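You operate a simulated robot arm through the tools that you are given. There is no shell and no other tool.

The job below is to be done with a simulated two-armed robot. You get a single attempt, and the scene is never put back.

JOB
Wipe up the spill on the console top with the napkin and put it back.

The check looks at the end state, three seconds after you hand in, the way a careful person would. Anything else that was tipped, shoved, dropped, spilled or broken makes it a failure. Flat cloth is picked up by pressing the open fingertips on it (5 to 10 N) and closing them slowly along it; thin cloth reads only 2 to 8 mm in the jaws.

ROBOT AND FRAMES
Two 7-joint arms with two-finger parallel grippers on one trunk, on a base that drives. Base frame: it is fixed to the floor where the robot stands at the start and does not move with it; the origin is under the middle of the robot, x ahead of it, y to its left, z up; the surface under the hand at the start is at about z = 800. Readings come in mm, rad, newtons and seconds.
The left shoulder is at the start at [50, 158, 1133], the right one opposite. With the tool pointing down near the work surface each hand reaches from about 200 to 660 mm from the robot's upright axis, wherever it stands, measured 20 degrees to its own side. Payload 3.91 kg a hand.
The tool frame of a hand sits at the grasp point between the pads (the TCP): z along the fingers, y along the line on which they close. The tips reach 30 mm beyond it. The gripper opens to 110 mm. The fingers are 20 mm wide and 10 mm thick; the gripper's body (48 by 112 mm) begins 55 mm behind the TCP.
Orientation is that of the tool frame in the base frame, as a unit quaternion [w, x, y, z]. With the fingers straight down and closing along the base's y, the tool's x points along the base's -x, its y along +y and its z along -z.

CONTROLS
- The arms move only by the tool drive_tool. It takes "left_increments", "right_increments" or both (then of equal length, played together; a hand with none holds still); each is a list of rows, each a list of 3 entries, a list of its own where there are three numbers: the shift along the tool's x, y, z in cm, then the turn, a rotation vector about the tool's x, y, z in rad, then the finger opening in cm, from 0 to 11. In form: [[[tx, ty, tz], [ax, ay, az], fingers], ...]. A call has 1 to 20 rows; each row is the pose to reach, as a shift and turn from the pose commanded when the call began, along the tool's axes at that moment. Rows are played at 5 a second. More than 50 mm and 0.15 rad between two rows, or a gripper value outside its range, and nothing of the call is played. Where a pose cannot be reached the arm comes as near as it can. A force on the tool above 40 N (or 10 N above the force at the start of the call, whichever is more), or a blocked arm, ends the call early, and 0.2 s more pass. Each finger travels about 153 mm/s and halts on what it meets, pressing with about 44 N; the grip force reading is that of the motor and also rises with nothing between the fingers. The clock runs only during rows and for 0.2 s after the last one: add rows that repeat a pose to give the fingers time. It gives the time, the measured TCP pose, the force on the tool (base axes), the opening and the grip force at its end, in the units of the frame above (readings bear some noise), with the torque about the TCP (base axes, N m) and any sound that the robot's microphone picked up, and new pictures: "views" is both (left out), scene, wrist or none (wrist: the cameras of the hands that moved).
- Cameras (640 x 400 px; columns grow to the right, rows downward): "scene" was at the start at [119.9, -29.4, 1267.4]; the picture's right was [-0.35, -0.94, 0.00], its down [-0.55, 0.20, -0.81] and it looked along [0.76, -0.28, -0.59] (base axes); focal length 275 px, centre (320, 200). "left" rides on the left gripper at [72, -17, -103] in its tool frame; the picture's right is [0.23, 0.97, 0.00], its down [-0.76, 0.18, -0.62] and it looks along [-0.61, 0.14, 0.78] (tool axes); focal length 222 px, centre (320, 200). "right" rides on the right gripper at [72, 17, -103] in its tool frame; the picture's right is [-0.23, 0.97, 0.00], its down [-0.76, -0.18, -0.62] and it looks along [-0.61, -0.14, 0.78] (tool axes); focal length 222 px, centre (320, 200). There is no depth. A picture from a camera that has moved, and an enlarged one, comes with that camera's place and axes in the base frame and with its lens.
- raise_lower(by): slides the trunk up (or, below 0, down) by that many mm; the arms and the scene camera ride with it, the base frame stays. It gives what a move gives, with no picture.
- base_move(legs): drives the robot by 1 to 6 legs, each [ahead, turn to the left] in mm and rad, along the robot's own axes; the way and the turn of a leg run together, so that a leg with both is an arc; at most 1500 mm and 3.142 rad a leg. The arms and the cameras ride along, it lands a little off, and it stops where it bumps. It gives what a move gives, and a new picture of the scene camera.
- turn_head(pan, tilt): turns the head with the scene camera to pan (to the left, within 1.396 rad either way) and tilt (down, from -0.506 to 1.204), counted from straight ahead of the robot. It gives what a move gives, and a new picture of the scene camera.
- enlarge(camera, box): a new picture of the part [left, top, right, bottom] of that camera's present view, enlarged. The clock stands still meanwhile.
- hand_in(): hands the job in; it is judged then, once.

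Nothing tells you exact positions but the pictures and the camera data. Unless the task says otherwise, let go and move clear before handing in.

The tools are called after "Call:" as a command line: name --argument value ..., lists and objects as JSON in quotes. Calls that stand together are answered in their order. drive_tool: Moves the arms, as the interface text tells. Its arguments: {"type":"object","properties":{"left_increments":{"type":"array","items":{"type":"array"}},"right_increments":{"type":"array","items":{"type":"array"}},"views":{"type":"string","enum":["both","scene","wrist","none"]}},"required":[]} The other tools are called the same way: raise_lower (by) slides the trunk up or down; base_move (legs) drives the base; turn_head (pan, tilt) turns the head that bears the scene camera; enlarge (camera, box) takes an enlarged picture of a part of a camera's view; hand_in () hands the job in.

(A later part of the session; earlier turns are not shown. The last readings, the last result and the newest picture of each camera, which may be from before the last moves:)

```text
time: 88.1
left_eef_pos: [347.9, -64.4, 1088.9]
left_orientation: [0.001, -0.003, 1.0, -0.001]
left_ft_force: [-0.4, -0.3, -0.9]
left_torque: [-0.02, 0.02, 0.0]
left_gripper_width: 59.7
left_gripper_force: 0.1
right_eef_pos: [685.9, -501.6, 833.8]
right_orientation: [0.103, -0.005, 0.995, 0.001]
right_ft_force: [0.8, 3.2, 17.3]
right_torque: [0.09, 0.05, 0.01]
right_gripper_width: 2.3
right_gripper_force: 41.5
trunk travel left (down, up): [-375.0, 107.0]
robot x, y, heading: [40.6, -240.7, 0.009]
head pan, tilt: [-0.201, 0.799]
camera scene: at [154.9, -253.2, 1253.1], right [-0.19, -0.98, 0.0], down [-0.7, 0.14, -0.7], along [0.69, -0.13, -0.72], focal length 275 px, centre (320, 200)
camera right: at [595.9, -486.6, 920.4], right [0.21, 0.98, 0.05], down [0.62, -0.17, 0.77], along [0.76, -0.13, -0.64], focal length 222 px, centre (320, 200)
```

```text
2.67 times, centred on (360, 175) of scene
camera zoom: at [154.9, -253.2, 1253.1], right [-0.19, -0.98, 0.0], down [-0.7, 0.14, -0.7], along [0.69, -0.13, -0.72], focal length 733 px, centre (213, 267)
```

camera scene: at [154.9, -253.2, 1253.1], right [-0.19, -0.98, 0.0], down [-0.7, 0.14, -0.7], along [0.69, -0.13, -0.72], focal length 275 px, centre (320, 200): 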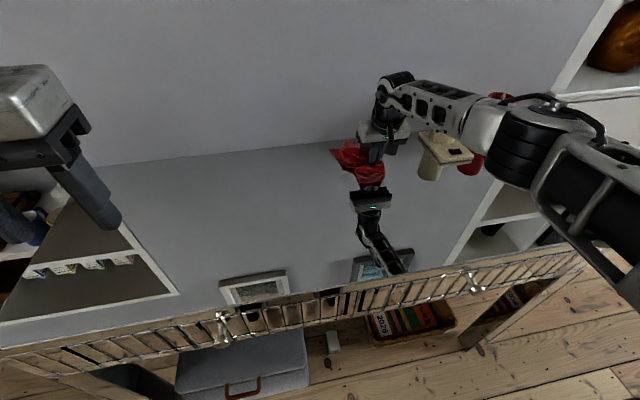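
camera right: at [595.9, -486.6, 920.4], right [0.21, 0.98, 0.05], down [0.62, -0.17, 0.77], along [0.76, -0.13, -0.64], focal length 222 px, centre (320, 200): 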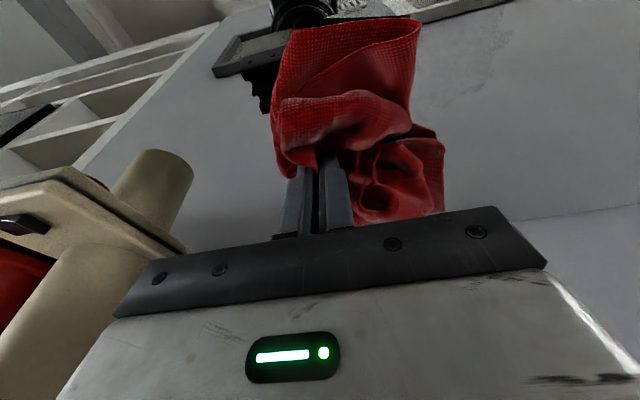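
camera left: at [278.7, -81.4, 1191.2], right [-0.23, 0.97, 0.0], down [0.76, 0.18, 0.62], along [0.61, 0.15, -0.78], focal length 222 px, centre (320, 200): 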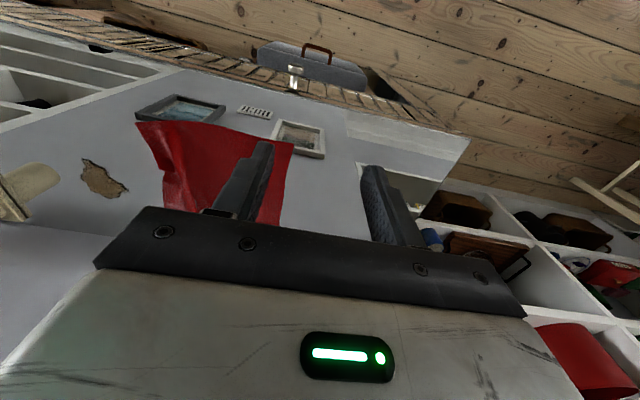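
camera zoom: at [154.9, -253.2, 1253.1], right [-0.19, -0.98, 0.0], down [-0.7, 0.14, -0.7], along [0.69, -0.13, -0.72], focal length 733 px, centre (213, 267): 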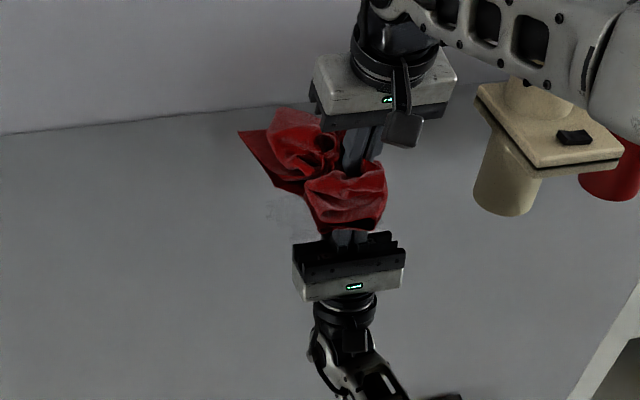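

Only a faint trace is left near (645-675, -415). I go over that strip again.

Call:
drive_tool --right_increments '[[[0, 3.5, 0], [0, 0, 0], 0], [[0, 7, 0], [0, 0, 0], 0], [[0, 10.6, 0], [0, 0, 0], 0], [[2.5, 10.6, -0.51], [0, 0, 0], 0], [[5, 10.6, -1.02], [0, 0, 0], 0], [[7.5, 10.6, -1.52], [0, 0, 0], 0], [[7.5, 9.4, -1.52], [0, 0, 0], 0], [[5, 9.4, -1.02], [0, 0, 0], 0], [[2.5, 9.4, -0.51], [0, 0, 0], 0], [[0, 9.4, 0], [0, 0, 0], 0], [[0, 8.2, 0], [0, 0, 0], 0], [[2.5, 8.2, -0.51], [0, 0, 0], 0], [[5, 8.2, -1.02], [0, 0, 0], 0], [[7.5, 8.2, -1.52], [0, 0, 0], 0], [[7.5, 7, -1.52], [0, 0, 0], 0], [[5, 7, -1.02], [0, 0, 0], 0], [[2.5, 7, -0.51], [0, 0, 0], 0], [[0, 7, 0], [0, 0, 0], 0], [[0, 5.8, 0], [0, 0, 0], 0], [[2.5, 5.8, -0.51], [0, 0, 0], 0]]' --views "none"

Call:
drive_tool --right_increments '[[[2.5, 0, -0.51], [0, 0, 0], 0], [[5, 0, -1.02], [0, 0, 0], 0], [[7.5, 0, -1.52], [0, 0, 0], 0], [[7.5, -1.2, -1.52], [0, 0, 0], 0], [[5, -1.2, -1.02], [0, 0, 0], 0], [[2.5, -1.2, -0.51], [0, 0, 0], 0], [[0, -1.2, 0], [0, 0, 0], 0], [[-2, -1.2, 0.41], [0, 0, 0], 0], [[-2, -2.4, 0.41], [0, 0, 0], 0], [[0, -2.4, 0], [0, 0, 0], 0], [[2.5, -2.4, -0.51], [0, 0, 0], 0], [[5, -2.4, -1.02], [0, 0, 0], 0], [[7.5, -2.4, -1.52], [0, 0, 0], 0], [[7.5, -3.6, -1.52], [0, 0, 0], 0], [[5, -3.6, -1.02], [0, 0, 0], 0], [[2.5, -3.6, -0.51], [0, 0, 0], 0], [[0, -3.6, 0], [0, 0, 0], 0], [[0, -4.8, 0], [0, 0, 0], 0], [[2.5, -4.8, -0.51], [0, 0, 0], 0], [[5, -4.8, -1.02], [0, 0, 0], 0]]' --views "none"

Call:
drive_tool --right_increments '[[[0.5, 0, -3], [0, 0.02, 0], 0], [[1, 0, -6], [0, 0.05, 0], 0], [[1.5, 0, -9], [0, 0.08, 0], 0], [[2, 0, -12], [0, 0.11, 0], 0], [[2.5, 0, -15], [0, 0.14, 0], 0], [[3, 0, -18], [0, 0.17, 0], 0], [[3, 0, -21], [0, 0.2, 0], 0], [[3, 0, -24], [0, 0.2, 0], 0], [[3, 0, -27], [0, 0.2, 0], 0], [[3, 0, -27], [0, 0.2, 0], 0]]' --views "both"

Call:
enlarge --camera "scene" --box '[240, 100, 480, 250]'

Call:
enlarge --camera "left" --box '[0, 60, 320, 260]'

```text
time: 92.3
left_eef_pos: [350.3, -65.5, 1087.2]
left_orientation: [0.001, -0.003, 1.0, 0.0]
left_ft_force: [-0.3, -0.9, 0.5]
left_torque: [-0.01, 0.03, 0.04]
left_gripper_width: 60.0
left_gripper_force: 0.0
right_eef_pos: [659.3, -445.6, 832.8]
right_orientation: [0.102, -0.003, 0.995, 0.0]
right_ft_force: [1.8, -2.8, 16.2]
right_torque: [-0.06, 0.01, 0.0]
right_gripper_width: 2.3
right_gripper_force: 42.0
trunk travel left (down, up): [-375.0, 107.0]
robot x, y, heading: [40.1, -238.8, 0.005]
head pan, tilt: [-0.201, 0.799]
```

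```text
time: 96.5
left_eef_pos: [349.2, -64.9, 1087.3]
left_orientation: [0.0, -0.004, 1.0, 0.0]
left_ft_force: [-0.7, 0.7, 0.3]
left_torque: [0.0, -0.03, 0.0]
left_gripper_width: 59.9
left_gripper_force: 0.0
right_eef_pos: [609.9, -492.6, 833.1]
right_orientation: [0.103, -0.004, 0.995, 0.001]
right_ft_force: [1.9, -1.6, 16.7]
right_torque: [-0.09, -0.03, -0.06]
right_gripper_width: 1.8
right_gripper_force: 42.3
trunk travel left (down, up): [-375.0, 107.0]
robot x, y, heading: [38.5, -241.2, 0.007]
head pan, tilt: [-0.201, 0.799]
```

```text
time: 98.7
left_eef_pos: [350.7, -67.0, 1087.8]
left_orientation: [0.001, -0.003, 1.0, -0.001]
left_ft_force: [-0.6, 0.2, -0.3]
left_torque: [0.03, 0.03, -0.04]
left_gripper_width: 59.9
left_gripper_force: 0.1
right_eef_pos: [527.0, -497.1, 1090.4]
right_orientation: [0.0, -0.004, 1.0, 0.001]
right_ft_force: [-0.3, 0.0, 0.4]
right_torque: [-0.01, 0.0, 0.01]
right_gripper_width: 1.9
right_gripper_force: 42.3
trunk travel left (down, up): [-375.0, 107.0]
robot x, y, heading: [41.4, -241.1, 0.006]
head pan, tilt: [-0.201, 0.799]
camera scene: at [156.8, -254.1, 1252.9], right [-0.19, -0.98, 0.0], down [-0.7, 0.14, -0.7], along [0.68, -0.13, -0.72], focal length 275 px, centre (320, 200)
camera right: at [455.2, -481.2, 1194.7], right [0.22, 0.98, 0.0], down [0.76, -0.17, 0.62], along [0.61, -0.14, -0.78], focal length 222 px, centre (320, 200)
```

scene: 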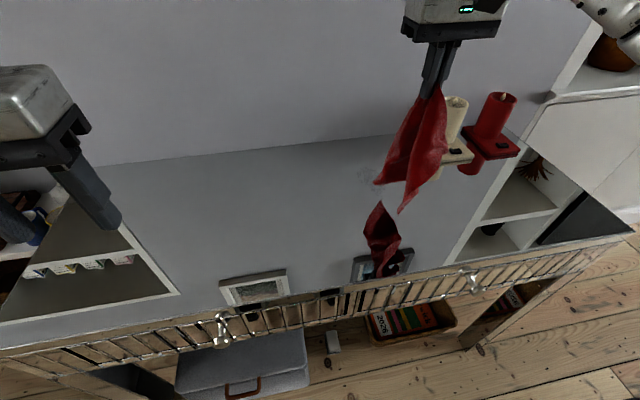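
right: 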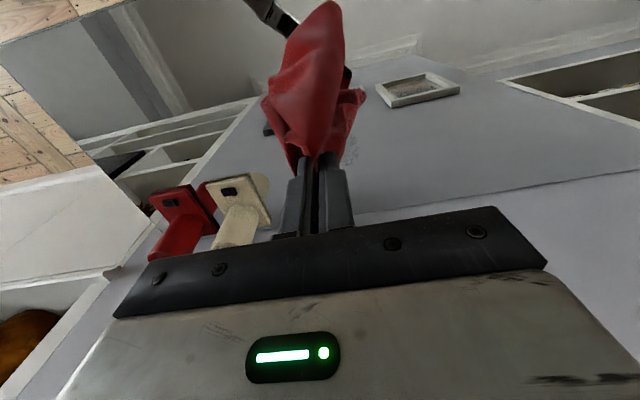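

```text
2.67 times, centred on (360, 175) of scene
camera zoom: at [156.8, -254.1, 1252.9], right [-0.19, -0.98, 0.0], down [-0.7, 0.14, -0.7], along [0.68, -0.13, -0.72], focal length 733 px, centre (213, 267)
```

zoom: 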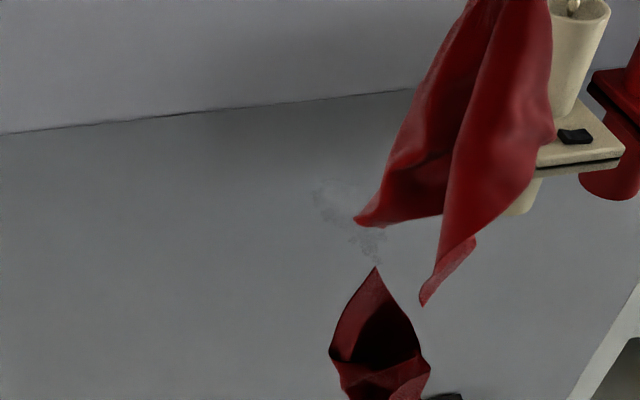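

```text
2.00 times, centred on (160, 160) of left
camera zoom: at [279.8, -82.4, 1191.2], right [-0.23, 0.97, 0.0], down [0.76, 0.18, 0.62], along [0.61, 0.15, -0.78], focal length 444 px, centre (640, 280)
```

zoom: 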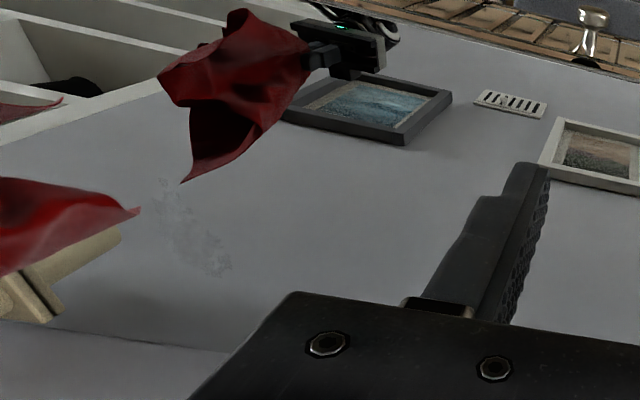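

Only a very faint film is left along the line from (675, -455) to (575, -485). I put the pad down there once more and press a bit harder.

Call:
drive_tool --right_increments '[[[-3, 0.6, 0], [0, -0.05, 0], 0], [[-6, 1.2, 0], [0, -0.1, 0], 0], [[-9, 1.8, 0], [0, -0.15, 0], 0], [[-11, 2.5, 2], [0, -0.2, 0], 0], [[-11, 2.5, 5], [0, -0.2, 0], 0], [[-11, 2.5, 8], [0, -0.2, 0], 0], [[-11, 2.5, 11], [0, -0.2, 0], 0], [[-11, 2.5, 14], [0, -0.2, 0], 0], [[-11, 2.5, 17], [0, -0.2, 0], 0], [[-11, 2.5, 20], [0, -0.2, 0], 0], [[-11, 2.5, 23], [0, -0.2, 0], 0], [[-11, 2.5, 25], [0, -0.2, 0], 0], [[-11, 2.5, 25.5], [0, -0.2, 0], 0], [[-11, 2.5, 25.8], [0, -0.2, 0], 0], [[-11, 2.5, 25.8], [0, -0.2, 0], 0]]' --views "wrist"

```text
time: 101.9
left_eef_pos: [350.0, -65.6, 1087.6]
left_orientation: [0.0, -0.004, 1.0, 0.001]
left_ft_force: [-1.0, -0.5, -0.5]
left_torque: [0.02, -0.02, 0.01]
left_gripper_width: 60.1
left_gripper_force: 0.1
right_eef_pos: [636.9, -469.4, 834.7]
right_orientation: [0.102, -0.004, 0.995, 0.001]
right_ft_force: [-0.7, -1.0, 7.7]
right_torque: [0.0, 0.03, 0.02]
right_gripper_width: 2.2
right_gripper_force: 42.3
trunk travel left (down, up): [-375.0, 107.0]
robot x, y, heading: [41.6, -240.9, 0.007]
head pan, tilt: [-0.201, 0.799]
camera right: at [546.0, -453.5, 921.4], right [0.21, 0.98, 0.05], down [0.62, -0.17, 0.76], along [0.75, -0.13, -0.64], focal length 222 px, centre (320, 200)
```

right: 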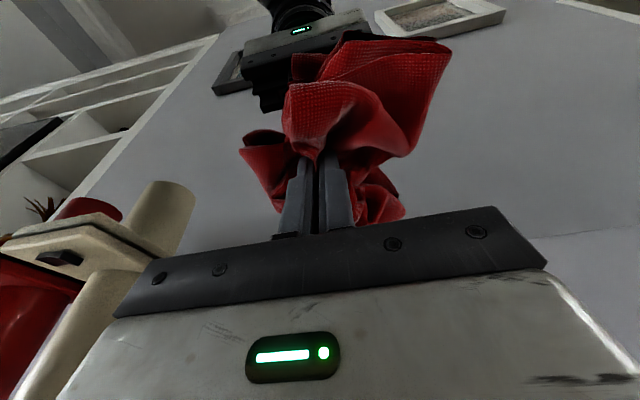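

Call:
drive_tool --right_increments '[[[0.04, 0, 0.2], [0, 0, 0], 0], [[2.98, 1.5, -0.4], [0, 0, 0], 0], [[5.92, 2.5, -0.99], [0, 0, 0], 0], [[2.98, 2.5, -0.4], [0, 0, 0], 0], [[0.04, 2.5, 0.2], [0, 0, 0], 0], [[-2.9, 2.5, 0.8], [0, 0, 0], 0], [[-5.84, 2.5, 1.39], [0, 0, 0], 0], [[-5.84, 1.5, 1.39], [0, 0, 0], 0], [[-2.9, 1.5, 0.8], [0, 0, 0], 0], [[0.04, 1.5, 0.2], [0, 0, 0], 0], [[2.98, 1.5, -0.4], [0, 0, 0], 0], [[5.92, 1.5, -0.99], [0, 0, 0], 0], [[5.92, 0.5, -0.99], [0, 0, 0], 0], [[2.98, 0.5, -0.4], [0, 0, 0], 0], [[0.04, 0.5, 0.2], [0, 0, 0], 0], [[-2.9, 0.5, 0.8], [0, 0, 0], 0], [[-5.84, 0.5, 1.39], [0, 0, 0], 0], [[-5.84, -0.5, 1.39], [0, 0, 0], 0], [[-2.9, -0.5, 0.8], [0, 0, 0], 0], [[0.04, -0.5, 0.2], [0, 0, 0], 0]]' --views "none"

Call:
drive_tool --right_increments '[[[2.94, 0, -0.6], [0, 0, 0], 0], [[5.88, 0, -1.19], [0, 0, 0], 0], [[5.88, -1, -1.19], [0, 0, 0], 0], [[2.94, -1, -0.6], [0, 0, 0], 0], [[0, -1, 0], [0, 0, 0], 0], [[-2.94, -1, 0.6], [0, 0, 0], 0], [[-5.88, -1, 1.19], [0, 0, 0], 0], [[-5.88, -2, 1.19], [0, 0, 0], 0], [[-2.94, -2, 0.6], [0, 0, 0], 0], [[0, -2, 0], [0, 0, 0], 0], [[2.94, -2, -0.6], [0, 0, 0], 0], [[5.88, -2, -1.19], [0, 0, 0], 0], [[5.88, -3, -1.19], [0, 0, 0], 0], [[2.94, -3, -0.6], [0, 0, 0], 0], [[0, -3, 0], [0, 0, 0], 0], [[-2.94, -3, 0.6], [0, 0, 0], 0], [[-2.94, -0.5, 0.6], [0, 0, 0], 0], [[0, 0, 0], [0, 0, 0], 0], [[2.94, -0.5, -0.6], [0, 0, 0], 0], [[5.88, -1, -1.19], [0, 0, 0], 0]]' --views "none"

Call:
drive_tool --right_increments '[[[0, 0.5, -3], [0, 0.02, 0], 0], [[0, 1, -6], [0, 0.05, 0], 0], [[0, 1.5, -9], [0, 0.08, 0], 0], [[0, 2, -12], [0, 0.11, 0], 0], [[0, 4, -15], [0, 0.14, 0], 0], [[0, 6, -18], [0, 0.17, 0], 0], [[0, 8, -21], [0, 0.2, 0], 0], [[0, 10, -24], [0, 0.2, 0], 0], [[0, 13, -27], [0, 0.2, 0], 0], [[0, 17, -27], [0, 0.2, 0], 0], [[0, 20, -27], [0, 0.2, 0], 0], [[0, 20, -27], [0, 0.2, 0], 0]]' --views "both"

Call:
enlarge --camera "scene" --box '[240, 100, 480, 250]'

Call:
enlarge --camera "left" --box '[0, 60, 320, 260]'

```text
time: 106.1
left_eef_pos: [349.2, -64.9, 1087.7]
left_orientation: [0.001, -0.004, 1.0, -0.001]
left_ft_force: [-0.1, -0.2, -0.1]
left_torque: [-0.01, 0.0, 0.0]
left_gripper_width: 59.9
left_gripper_force: 0.0
right_eef_pos: [638.5, -473.8, 833.2]
right_orientation: [0.104, -0.004, 0.995, 0.002]
right_ft_force: [4.0, -0.5, 23.3]
right_torque: [-0.03, -0.07, -0.02]
right_gripper_width: 1.9
right_gripper_force: 42.1
trunk travel left (down, up): [-375.0, 107.0]
robot x, y, heading: [39.6, -237.5, 0.005]
head pan, tilt: [-0.201, 0.799]
```

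```text
time: 110.3
left_eef_pos: [350.1, -65.3, 1089.1]
left_orientation: [0.001, -0.003, 1.0, -0.001]
left_ft_force: [0.3, -0.5, -0.7]
left_torque: [-0.02, -0.01, -0.03]
left_gripper_width: 59.9
left_gripper_force: 0.1
right_eef_pos: [577.5, -484.7, 833.8]
right_orientation: [0.105, -0.004, 0.994, 0.002]
right_ft_force: [2.0, 0.0, 24.2]
right_torque: [-0.04, -0.05, 0.0]
right_gripper_width: 2.1
right_gripper_force: 41.5
trunk travel left (down, up): [-375.0, 107.0]
robot x, y, heading: [37.7, -241.9, 0.015]
head pan, tilt: [-0.201, 0.799]
```

```text
time: 112.9
left_eef_pos: [350.1, -66.7, 1087.3]
left_orientation: [0.0, -0.004, 1.0, 0.0]
left_ft_force: [0.4, 0.3, 0.5]
left_torque: [0.02, -0.01, -0.01]
left_gripper_width: 59.9
left_gripper_force: 0.0
right_eef_pos: [521.9, -283.7, 1095.7]
right_orientation: [0.001, -0.004, 1.0, 0.001]
right_ft_force: [1.3, -0.3, -0.2]
right_torque: [-0.02, 0.02, -0.01]
right_gripper_width: 2.2
right_gripper_force: 42.0
trunk travel left (down, up): [-375.0, 107.0]
robot x, y, heading: [40.3, -242.0, 0.002]
head pan, tilt: [-0.201, 0.799]
camera scene: at [156.7, -254.2, 1252.9], right [-0.19, -0.98, 0.0], down [-0.7, 0.14, -0.7], along [0.68, -0.13, -0.72], focal length 275 px, centre (320, 200)
camera right: at [449.8, -268.1, 1198.6], right [0.22, 0.98, 0.0], down [0.76, -0.17, 0.62], along [0.61, -0.14, -0.78], focal length 222 px, centre (320, 200)
```

scene: 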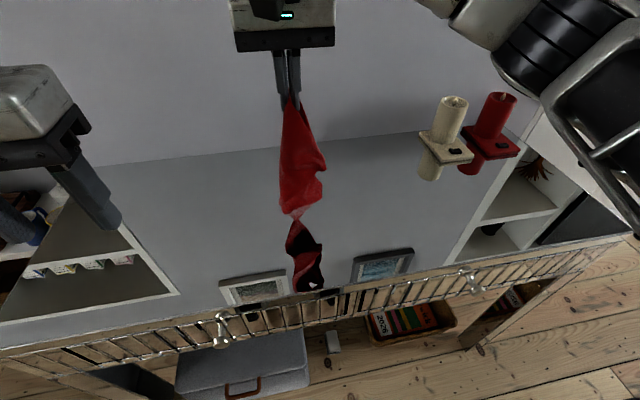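
right: 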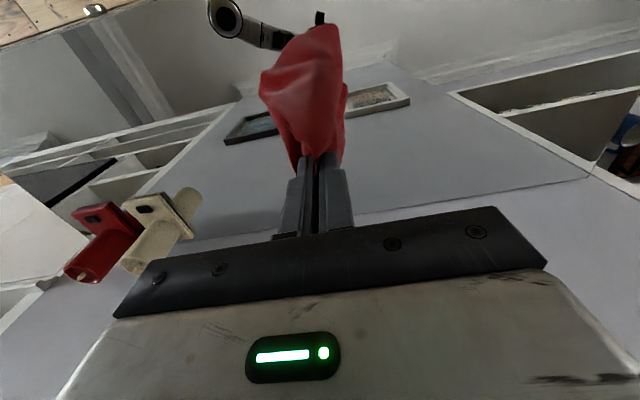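

```text
2.67 times, centred on (360, 175) of scene
camera zoom: at [156.7, -254.2, 1252.9], right [-0.19, -0.98, 0.0], down [-0.7, 0.14, -0.7], along [0.68, -0.13, -0.72], focal length 733 px, centre (213, 267)
```

zoom: 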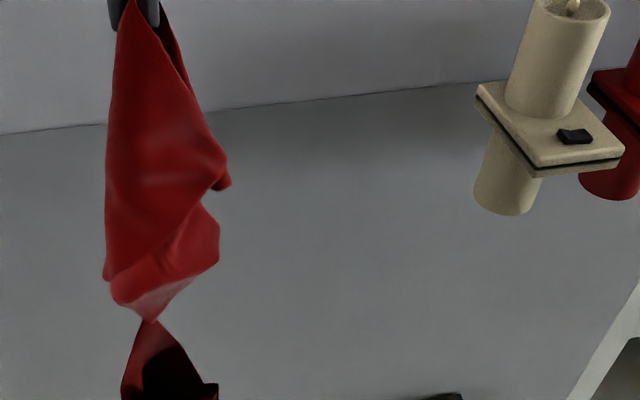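

```text
2.00 times, centred on (160, 160) of left
camera zoom: at [279.7, -82.5, 1191.2], right [-0.23, 0.97, 0.0], down [0.76, 0.18, 0.62], along [0.61, 0.15, -0.78], focal length 444 px, centre (640, 280)
```

zoom: 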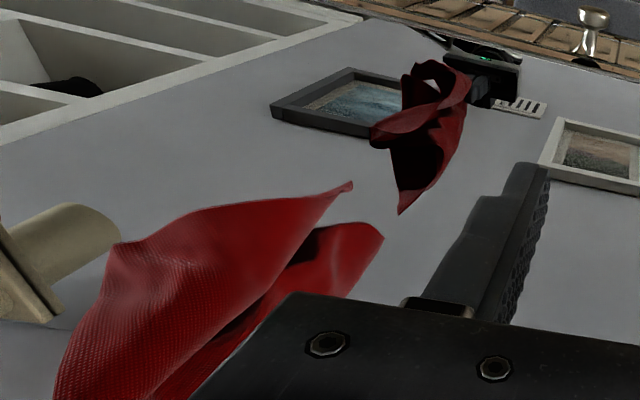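

The surface is clean. Next the napkin has to go back to its original place (centre about (597, -5)). I drive the base back to y ≈ 0 with the napkin held high, so that both hands can reach around that place.

Call:
drive_tool --right_increments '[[[1, 0, -2], [0, 0, 0], 0], [[3, 0, -4], [0, 0, 0], 0], [[5, 0, -5], [0, 0, 0], 0], [[5, 0, -5], [0, 0, 0], 0]]' --views "none"

Call:
base_move --legs '[[-150, 0], [0, -1.5708], [-240, 0], [0, 1.5708]]'

```text
time: 113.9
left_eef_pos: [351.0, -65.7, 1088.1]
left_orientation: [0.0, -0.004, 1.0, 0.0]
left_ft_force: [1.1, -0.3, 0.5]
left_torque: [0.01, 0.03, 0.02]
left_gripper_width: 60.1
left_gripper_force: 0.0
right_eef_pos: [471.6, -285.5, 1146.4]
right_orientation: [0.0, -0.004, 1.0, 0.0]
right_ft_force: [-0.2, -0.7, -0.5]
right_torque: [0.0, -0.05, -0.02]
right_gripper_width: 2.1
right_gripper_force: 41.9
trunk travel left (down, up): [-375.0, 107.0]
robot x, y, heading: [41.5, -242.3, 0.01]
head pan, tilt: [-0.201, 0.799]
```

```text
time: 124.4
left_eef_pos: [202.1, 179.0, 1087.1]
left_orientation: [0.0, -0.007, 1.0, 0.001]
left_ft_force: [0.1, 0.3, -0.3]
left_torque: [0.01, 0.01, -0.01]
left_gripper_width: 60.0
left_gripper_force: 0.0
right_eef_pos: [324.6, -38.2, 1145.6]
right_orientation: [0.001, -0.008, 1.0, 0.001]
right_ft_force: [0.3, -0.3, 0.0]
right_torque: [0.01, 0.02, -0.03]
right_gripper_width: 1.9
right_gripper_force: 42.0
trunk travel left (down, up): [-375.0, 107.0]
robot x, y, heading: [-109.4, 0.5, 0.018]
head pan, tilt: [-0.201, 0.799]
camera scene: at [9.3, -9.6, 1252.9], right [-0.19, -0.98, 0.0], down [-0.7, 0.13, -0.7], along [0.69, -0.13, -0.72], focal length 275 px, centre (320, 200)
```

scene: 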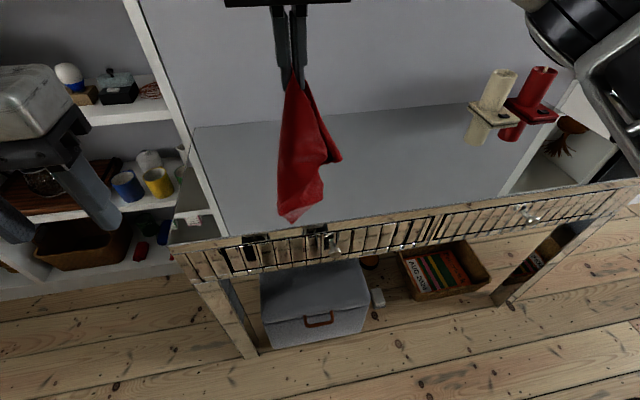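

Call:
base_move --legs '[[155, -0.012]]'

Call:
turn_head --pan 0.0 --tilt 0.75

Call:
enlarge --camera "scene" --box '[200, 0, 520, 200]'

Call:
enlarge --camera "right" --box '[0, 0, 640, 400]'

Call:
enlarge --camera "left" --box '[0, 0, 640, 400]'

```text
time: 125.8
left_eef_pos: [354.2, 178.2, 1087.1]
left_orientation: [0.0, -0.002, 1.0, 0.0]
left_ft_force: [0.2, -0.5, -0.1]
left_torque: [0.0, -0.03, -0.02]
left_gripper_width: 59.9
left_gripper_force: 0.0
right_eef_pos: [475.5, -40.5, 1145.7]
right_orientation: [0.0, -0.003, 1.0, 0.0]
right_ft_force: [-0.3, -1.2, -0.6]
right_torque: [0.03, -0.01, 0.01]
right_gripper_width: 2.2
right_gripper_force: 42.3
trunk travel left (down, up): [-375.0, 107.0]
robot x, y, heading: [48.1, 6.3, 0.003]
head pan, tilt: [-0.201, 0.799]
stopped in leg 1: the robot was blocked; the commanded pose is now the measured one
camera scene: at [160.8, -9.3, 1253.0], right [-0.19, -0.98, 0.0], down [-0.7, 0.14, -0.7], along [0.68, -0.14, -0.72], focal length 275 px, centre (320, 200)
```

scene: 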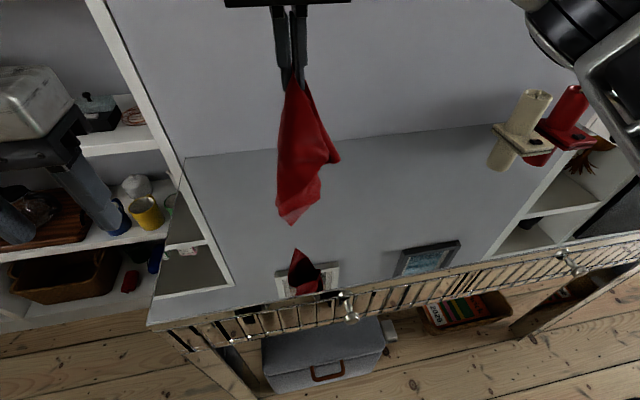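

```text
time: 126.6
left_eef_pos: [355.9, 178.0, 1087.7]
left_orientation: [0.0, -0.001, 1.0, 0.0]
left_ft_force: [0.5, -0.3, 0.7]
left_torque: [0.04, 0.02, -0.03]
left_gripper_width: 59.9
left_gripper_force: 0.1
right_eef_pos: [476.0, -41.2, 1145.8]
right_orientation: [0.0, -0.003, 1.0, 0.001]
right_ft_force: [0.3, 0.0, 0.0]
right_torque: [-0.01, -0.01, -0.03]
right_gripper_width: 1.8
right_gripper_force: 41.4
trunk travel left (down, up): [-375.0, 107.0]
robot x, y, heading: [43.6, 6.8, 0.007]
head pan, tilt: [0.0, 0.75]
camera scene: at [165.0, 6.7, 1256.9], right [0.0, -1.0, 0.0], down [-0.68, 0.0, -0.73], along [0.73, 0.0, -0.68], focal length 275 px, centre (320, 200)
```

scene: 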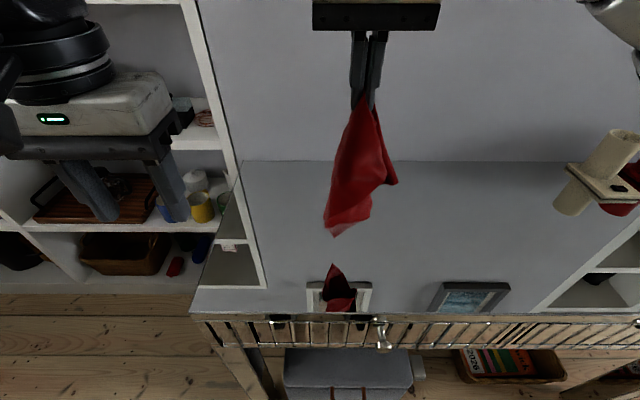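

```text
2.00 times, centred on (360, 100) of scene
camera zoom: at [165.0, 6.7, 1256.9], right [0.0, -1.0, 0.0], down [-0.68, 0.0, -0.73], along [0.73, 0.0, -0.68], focal length 550 px, centre (240, 400)
```

zoom: 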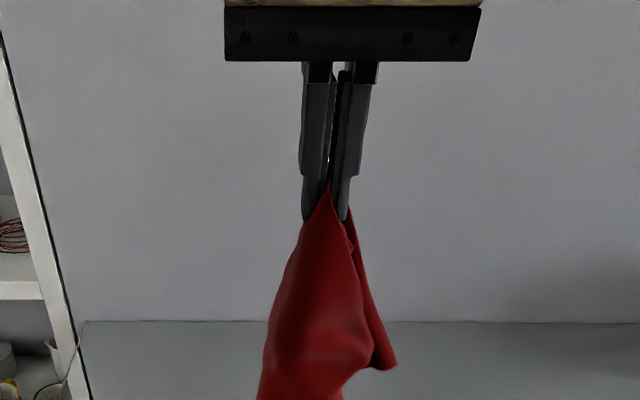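

```text
1.00 times, centred on (320, 200) of right (not enlarged: the box is as wide or as high as the picture)
camera zoom: at [404.2, -25.1, 1249.4], right [0.22, 0.98, 0.0], down [0.76, -0.17, 0.62], along [0.61, -0.14, -0.78], focal length 222 px, centre (320, 200)
```

zoom: 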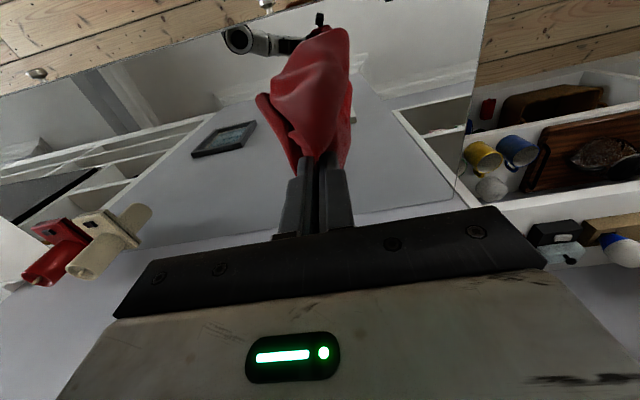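

```text
1.00 times, centred on (320, 200) of left (not enlarged: the box is as wide or as high as the picture)
camera zoom: at [284.4, 162.2, 1191.1], right [-0.23, 0.97, 0.0], down [0.76, 0.18, 0.62], along [0.61, 0.14, -0.78], focal length 222 px, centre (320, 200)
```

zoom: 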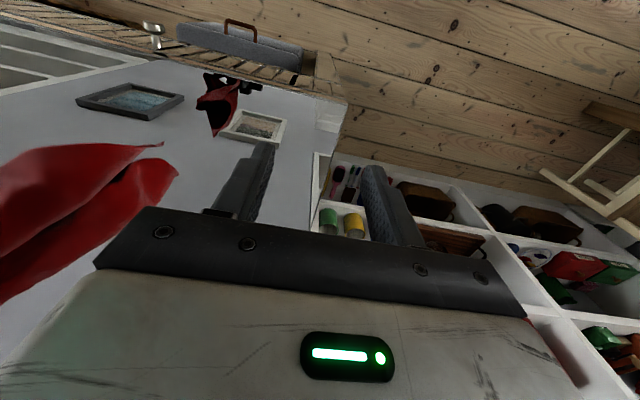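

The base touched something at the end of that leg; the box underneath looks unmoved. I back off 10 mm, then swing the hanging napkin to the left part of its place and start to lay it down.

Call:
base_move --legs '[[-10, 0]]'

Call:
drive_tool --right_increments '[[[-3.1, 2.5, 0], [0, 0, 0], 0], [[-6.2, 5, 0.5], [0, 0, 0], 0], [[-9.3, 7.5, 1.5], [0, 0, 0], 0], [[-12.4, 10.1, 2.6], [0, 0, 0], 0], [[-12.4, 12, 4], [0, 0, 0], 0], [[-12.4, 13.1, 5], [0, 0, 0], 0], [[-12.4, 13.1, 5.5], [0, 0, 0], 0], [[-12.4, 13.1, 5.5], [0, 0, 0], 0], [[-12.4, 13.1, 5.5], [0, 0, 0], 0]]' --views "both"

```text
time: 127.3
left_eef_pos: [345.2, 178.7, 1086.4]
left_orientation: [0.0, -0.003, 1.0, 0.0]
left_ft_force: [-0.4, 0.8, 0.1]
left_torque: [-0.02, 0.02, -0.02]
left_gripper_width: 59.9
left_gripper_force: 0.1
right_eef_pos: [465.5, -42.7, 1146.6]
right_orientation: [0.001, -0.003, 1.0, 0.001]
right_ft_force: [0.0, -0.7, -0.9]
right_torque: [0.01, -0.04, -0.05]
right_gripper_width: 2.0
right_gripper_force: 42.0
trunk travel left (down, up): [-375.0, 107.0]
robot x, y, heading: [32.6, 1.0, 0.009]
head pan, tilt: [0.0, 0.75]
camera scene: at [154.4, 6.7, 1257.0], right [0.01, -1.0, 0.0], down [-0.68, 0.0, -0.73], along [0.73, 0.0, -0.68], focal length 275 px, centre (320, 200)
```

scene: 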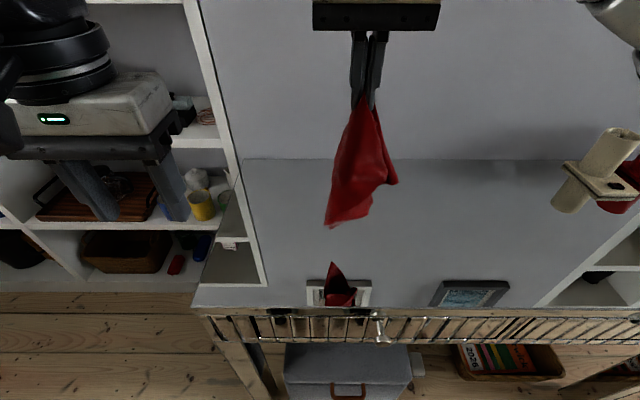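

```text
time: 129.3
left_eef_pos: [345.4, 179.1, 1087.3]
left_orientation: [0.0, -0.001, 1.0, 0.0]
left_ft_force: [-0.2, -0.9, 0.1]
left_torque: [-0.02, 0.0, -0.02]
left_gripper_width: 60.1
left_gripper_force: 0.0
right_eef_pos: [572.8, 71.7, 1091.9]
right_orientation: [0.0, -0.003, 1.0, 0.001]
right_ft_force: [0.3, 0.1, 0.3]
right_torque: [0.0, 0.01, -0.06]
right_gripper_width: 2.2
right_gripper_force: 42.4
right hand out of reach, approached as far as the arm can: row 4, 5, 6, 7, 8, 9
trunk travel left (down, up): [-375.0, 107.0]
robot x, y, heading: [32.2, 6.1, 0.006]
head pan, tilt: [0.0, 0.75]
camera scene: at [154.8, 6.7, 1256.9], right [0.01, -1.0, 0.0], down [-0.68, 0.0, -0.73], along [0.73, 0.0, -0.68], focal length 275 px, centre (320, 200)
camera right: at [500.3, 88.4, 1195.2], right [0.22, 0.98, 0.0], down [0.76, -0.17, 0.62], along [0.61, -0.14, -0.78], focal length 222 px, centre (320, 200)
```

scene: 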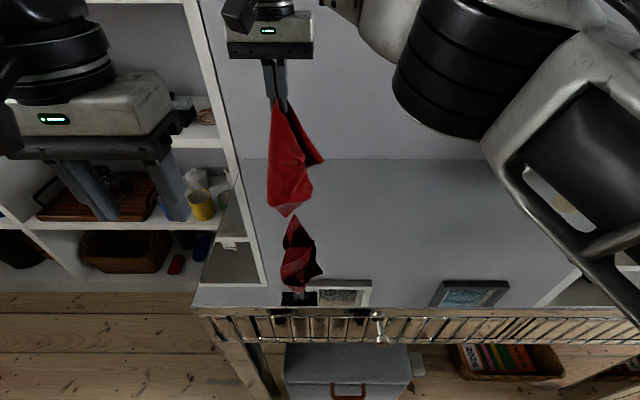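
right: 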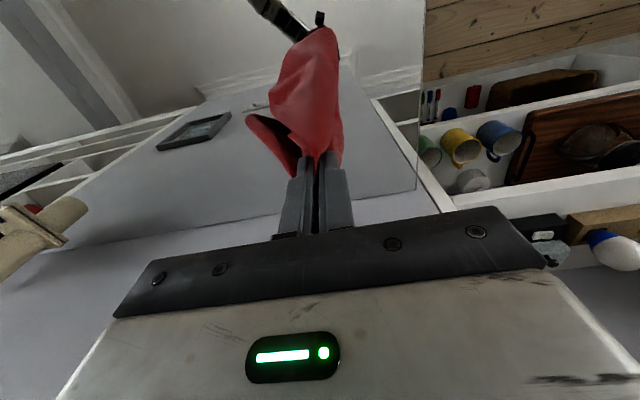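

The lower tip of the napkin just touches the top. I lay it down by sweeping the hand toward -y while lowering.

Call:
drive_tool --right_increments '[[[1.2, -2.8, 3.6], [0, 0, 0], 0], [[0.8, -6.8, 4.1], [0, 0, 0], 0], [[0.4, -10.8, 5.6], [0, 0, 0], 0], [[0, -14.8, 8.1], [0, 0, 0], 0], [[0, -16.8, 9.9], [0, 0, 0], 0], [[0, -18.8, 12.1], [0, 0, 0], 0], [[0, -20.3, 14.1], [0, 0, 0], 0], [[0, -21.8, 16.6], [0, 0, 0], 0], [[0, -23, 19.1], [0, 0, 0], 0], [[0, -24, 21.8], [0, 0, 0], 0], [[0, -24.8, 24.3], [0, 0, 0], 0], [[0, -25.2, 25.3], [0, 0, 0], 0], [[0, -25.2, 25.3], [0, 0, 0], 0]]' --views "both"

Call:
enlarge --camera "scene" --box '[220, 120, 460, 270]'

```text
time: 132.1
left_eef_pos: [345.8, 178.6, 1086.9]
left_orientation: [-0.001, -0.002, 1.0, 0.001]
left_ft_force: [0.2, 0.9, 0.4]
left_torque: [0.0, 0.03, 0.03]
left_gripper_width: 60.1
left_gripper_force: 0.1
right_eef_pos: [573.8, -178.7, 838.0]
right_orientation: [0.0, -0.004, 1.0, 0.001]
right_ft_force: [-0.5, 0.0, 0.4]
right_torque: [0.03, 0.04, -0.01]
right_gripper_width: 2.0
right_gripper_force: 42.4
trunk travel left (down, up): [-375.0, 107.0]
robot x, y, heading: [33.7, 5.2, 0.01]
head pan, tilt: [0.0, 0.75]
camera scene: at [154.8, 6.8, 1256.9], right [0.01, -1.0, 0.0], down [-0.68, 0.0, -0.73], along [0.73, 0.0, -0.68], focal length 275 px, centre (320, 200)
camera right: at [501.1, -163.1, 940.9], right [0.22, 0.98, 0.0], down [0.76, -0.17, 0.62], along [0.61, -0.14, -0.78], focal length 222 px, centre (320, 200)
```

scene: 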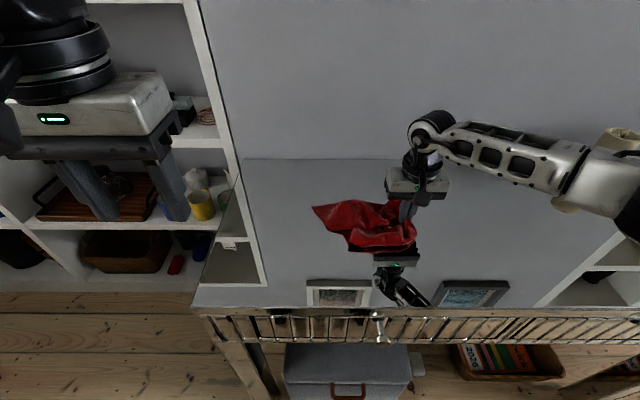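
right: 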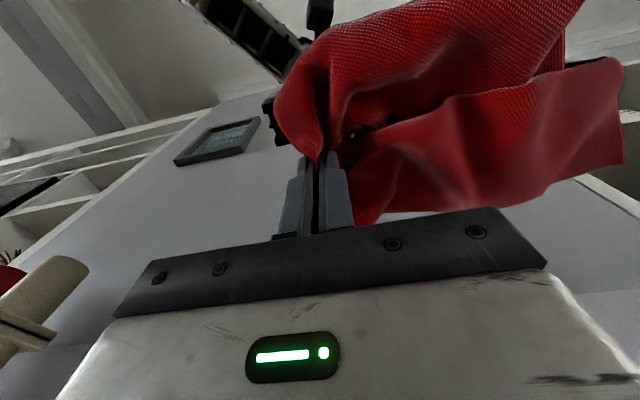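

```text
2.67 times, centred on (340, 195) of scene
camera zoom: at [154.8, 6.8, 1256.9], right [0.01, -1.0, 0.0], down [-0.68, 0.0, -0.73], along [0.73, 0.0, -0.68], focal length 733 px, centre (267, 213)
```

zoom: 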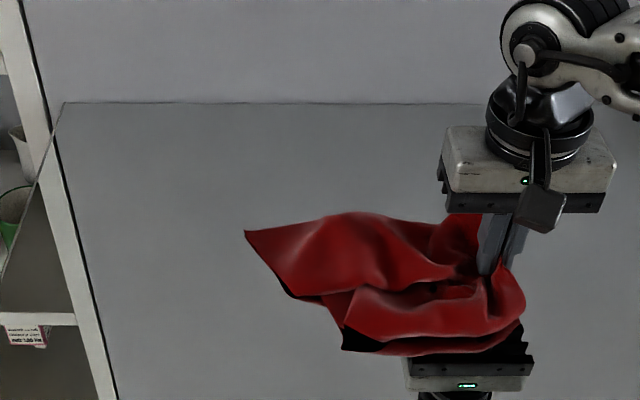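

The napkin lies folded, with one left corner at about (620, 26) and the other at (492, -50). While the right hand holds its point, I will use the left hand to pull the corners apart. First I bring it over the front corner, turned to close along x.

Call:
drive_tool --left_increments '[[[-1.3, -1.6, 0.5], [0, 0, 0.13], 6], [[-2.6, -3.3, 1], [0, 0, 0.26], 6], [[-3.9, -5, 2], [0, 0, 0.39], 5], [[-5.2, -6.6, 3], [0, 0, 0.52], 5], [[-6.6, -8.3, 4], [0, 0, 0.65], 5], [[-7.9, -10, 5.2], [0, 0, 0.78], 5], [[-9.2, -11.6, 6.4], [0, 0, 0.91], 5], [[-10.6, -13.2, 7.6], [0, 0, 1.04], 5], [[-11.9, -14.9, 8.8], [0, 0, 1.17], 5], [[-13.2, -16.6, 10], [0, 0, 1.3], 5], [[-14.5, -18.3, 11.3], [0, 0, 1.43], 5], [[-15.9, -19.9, 12.7], [0, 0, 1.57], 5], [[-15.9, -19.9, 12.7], [0, 0, 1.57], 5]]' --views "both"

Call:
enlarge --camera "left" --box '[120, 0, 520, 250]'

```text
time: 134.9
left_eef_pos: [462.8, 39.4, 972.2]
left_orientation: [0.037, 0.584, 0.809, 0.058]
left_ft_force: [-0.1, 0.4, -0.1]
left_torque: [0.0, -0.02, 0.0]
left_gripper_width: 50.3
left_gripper_force: 0.0
left hand out of reach, approached as far as the arm can: row 10, 11, 12, 13
right_eef_pos: [572.6, -178.3, 837.2]
right_orientation: [0.0, -0.004, 1.0, 0.0]
right_ft_force: [-0.1, 0.4, -0.9]
right_torque: [0.01, 0.0, -0.02]
right_gripper_width: 1.9
right_gripper_force: 41.8
trunk travel left (down, up): [-375.0, 107.0]
robot x, y, heading: [36.1, 3.5, 0.007]
head pan, tilt: [0.0, 0.75]
camera scene: at [154.8, 6.9, 1256.9], right [0.01, -1.0, 0.0], down [-0.68, 0.0, -0.73], along [0.73, 0.0, -0.68], focal length 275 px, centre (320, 200)
camera left: at [411.9, 99.5, 1073.2], right [0.84, 0.52, 0.13], down [0.33, -0.7, 0.64], along [0.42, -0.49, -0.76], focal length 222 px, centre (320, 200)
```

scene: 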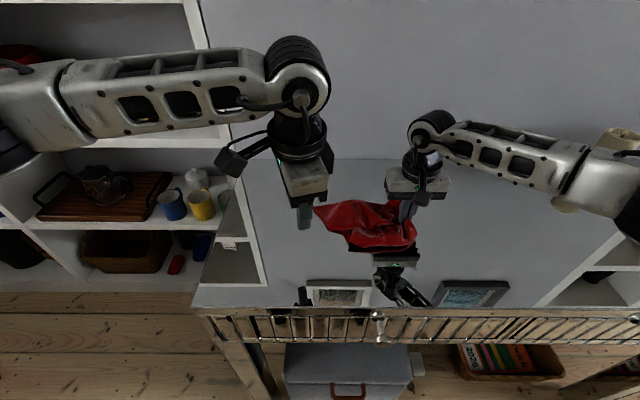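
left: 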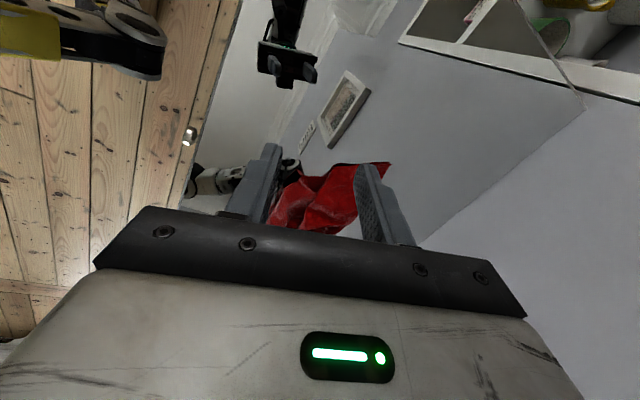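

```text
1.60 times, centred on (320, 125) of left
camera zoom: at [411.9, 99.5, 1073.2], right [0.84, 0.52, 0.13], down [0.33, -0.7, 0.64], along [0.42, -0.49, -0.76], focal length 355 px, centre (320, 320)
```

zoom: 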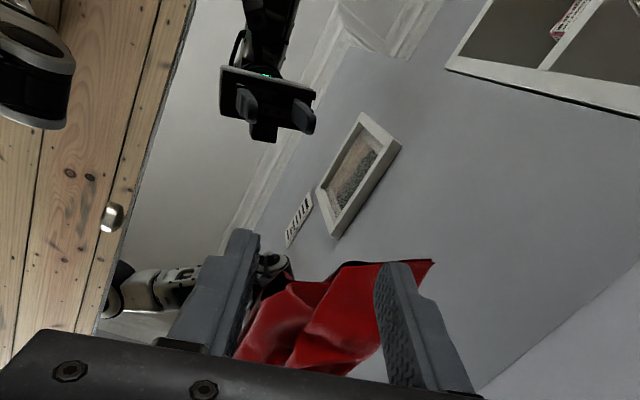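

The wrist cannot turn that far, so I use about 45° instead and look again from over the front corner.

Call:
drive_tool --left_increments '[[[0, 0, 0], [0, 0, -0.14], 5], [[0, 0, 0], [0, 0, -0.28], 5], [[-0.5, 0, 0], [0, 0, -0.42], 5], [[-1.5, 0, 0], [0, 0, -0.56], 5], [[-2.5, 0, 0], [0, 0, -0.7], 5], [[-4, 0, 1], [0, 0, -0.8], 4], [[-4.2, 0.2, 2], [0, 0, -0.8], 4], [[-4.2, 0.2, 2], [0, 0, -0.8], 4]]' --views "both"

Call:
enlarge --camera "left" --box '[160, 40, 480, 240]'

Call:
enlarge --camera "scene" --box '[260, 140, 460, 265]'

```text
time: 136.7
left_eef_pos: [483.8, 1.4, 952.1]
left_orientation: [0.056, 0.222, 0.973, 0.037]
left_ft_force: [-0.3, 0.5, -1.3]
left_torque: [-0.01, -0.01, -0.02]
left_gripper_width: 39.8
left_gripper_force: 0.0
right_eef_pos: [572.4, -179.2, 837.1]
right_orientation: [-0.001, -0.004, 1.0, 0.001]
right_ft_force: [0.1, 0.7, 0.2]
right_torque: [-0.01, 0.0, -0.02]
right_gripper_width: 2.1
right_gripper_force: 41.7
trunk travel left (down, up): [-375.0, 107.0]
robot x, y, heading: [35.9, 3.5, 0.008]
head pan, tilt: [0.0, 0.75]
camera scene: at [154.9, 6.8, 1256.9], right [0.01, -1.0, 0.0], down [-0.68, 0.0, -0.73], along [0.73, 0.0, -0.68], focal length 275 px, centre (320, 200)
camera left: at [399.0, 13.9, 1046.8], right [0.21, 0.97, 0.08], down [0.68, -0.2, 0.71], along [0.7, -0.1, -0.7], focal length 222 px, centre (320, 200)
```

scene: 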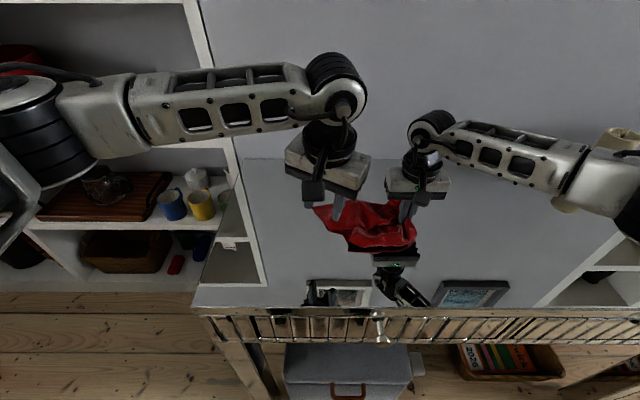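
left: 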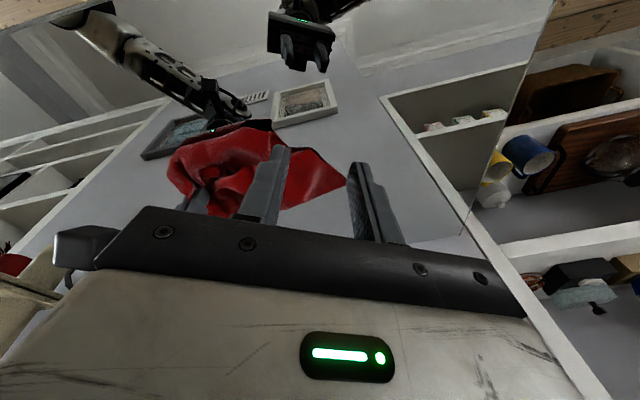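

```text
2.00 times, centred on (320, 140) of left
camera zoom: at [399.0, 13.9, 1046.8], right [0.21, 0.97, 0.08], down [0.68, -0.2, 0.71], along [0.7, -0.1, -0.7], focal length 444 px, centre (320, 320)
```

zoom: 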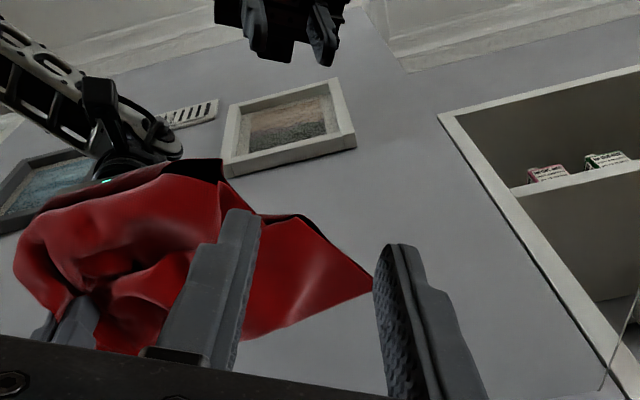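

```text
3.20 times, centred on (360, 202) of scene
camera zoom: at [154.9, 6.8, 1256.9], right [0.01, -1.0, 0.0], down [-0.68, 0.0, -0.73], along [0.73, 0.0, -0.68], focal length 879 px, centre (192, 192)
```

zoom: 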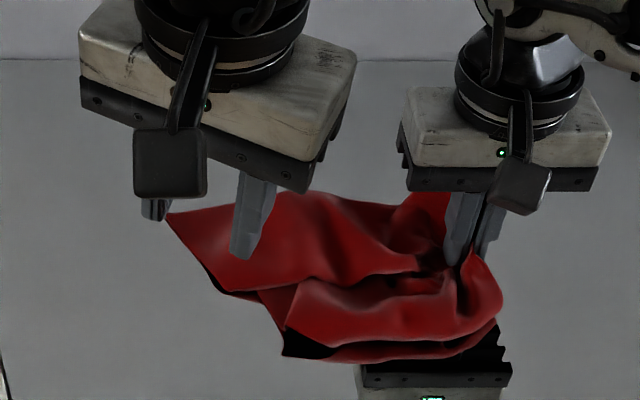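

The front-left corner is at about (493, -51) and the other at (620, 25), with a fold between them. I straighten the left hand, narrow its fingers and lower over the front corner.

Call:
drive_tool --left_increments '[[[-2.2, -2.8, 1], [0.05, 0.046, 0], 3.5], [[-4.41, -5.58, 2.5], [0.097, 0.092, 0], 3], [[-4.41, -5.58, 5.12], [0.097, 0.092, 0], 3], [[-4.2, -5.8, 7.5], [0.097, 0.092, 0], 3], [[-3.9, -6.12, 10], [0.097, 0.092, 0], 3], [[-3.9, -6.12, 10.2], [0.097, 0.092, 0], 3]]' --views "both"

Call:
enlarge --camera "left" --box '[160, 40, 480, 240]'

Call:
enlarge --camera "scene" --box '[260, 140, 460, 265]'

```text
time: 138.1
left_eef_pos: [503.4, -64.1, 847.5]
left_orientation: [0.001, 0.223, 0.975, 0.0]
left_ft_force: [0.2, -0.5, -0.1]
left_torque: [-0.04, -0.03, 0.02]
left_gripper_width: 29.9
left_gripper_force: 0.1
right_eef_pos: [573.6, -178.7, 837.8]
right_orientation: [0.001, -0.003, 1.0, 0.001]
right_ft_force: [-1.2, -0.2, -0.6]
right_torque: [0.0, 0.01, -0.02]
right_gripper_width: 2.0
right_gripper_force: 42.0
trunk travel left (down, up): [-375.0, 107.0]
robot x, y, heading: [35.9, 4.9, 0.004]
head pan, tilt: [0.0, 0.75]
camera scene: at [154.9, 6.8, 1256.9], right [0.01, -1.0, 0.0], down [-0.68, 0.0, -0.73], along [0.73, 0.0, -0.68], focal length 275 px, centre (320, 200)
camera left: at [432.4, -47.9, 952.1], right [0.22, 0.98, 0.0], down [0.76, -0.17, 0.62], along [0.61, -0.14, -0.78], focal length 222 px, centre (320, 200)
```

scene: 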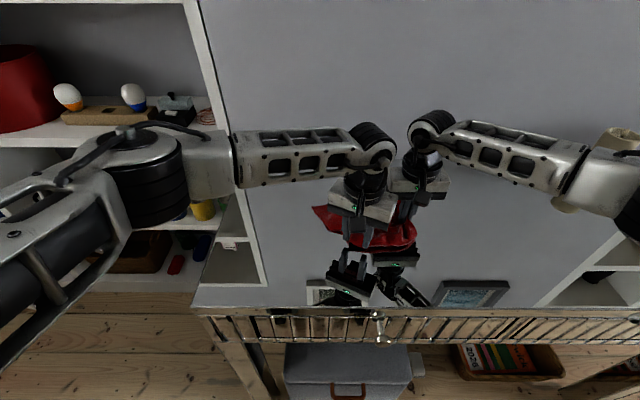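
left: 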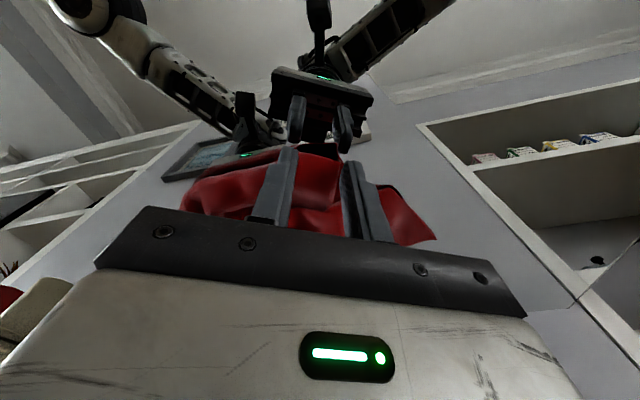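

```text
2.00 times, centred on (320, 140) of left
camera zoom: at [432.4, -47.9, 952.1], right [0.22, 0.98, 0.0], down [0.76, -0.17, 0.62], along [0.61, -0.14, -0.78], focal length 444 px, centre (320, 320)
```

zoom: 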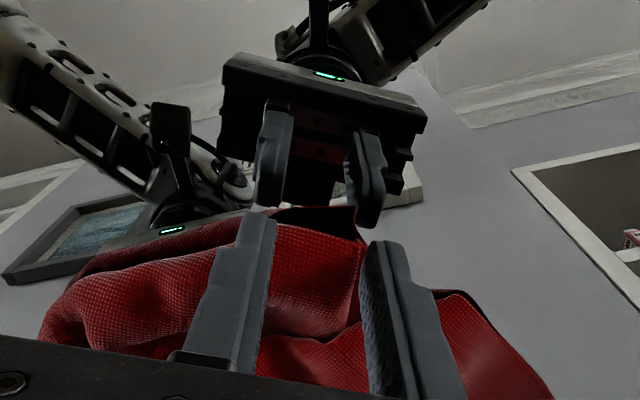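

```text
3.20 times, centred on (360, 202) of scene
camera zoom: at [154.9, 6.8, 1256.9], right [0.01, -1.0, 0.0], down [-0.68, 0.0, -0.73], along [0.73, 0.0, -0.68], focal length 879 px, centre (192, 192)
```

zoom: 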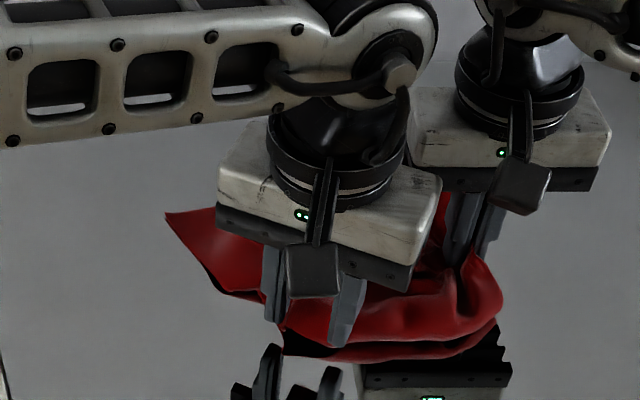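

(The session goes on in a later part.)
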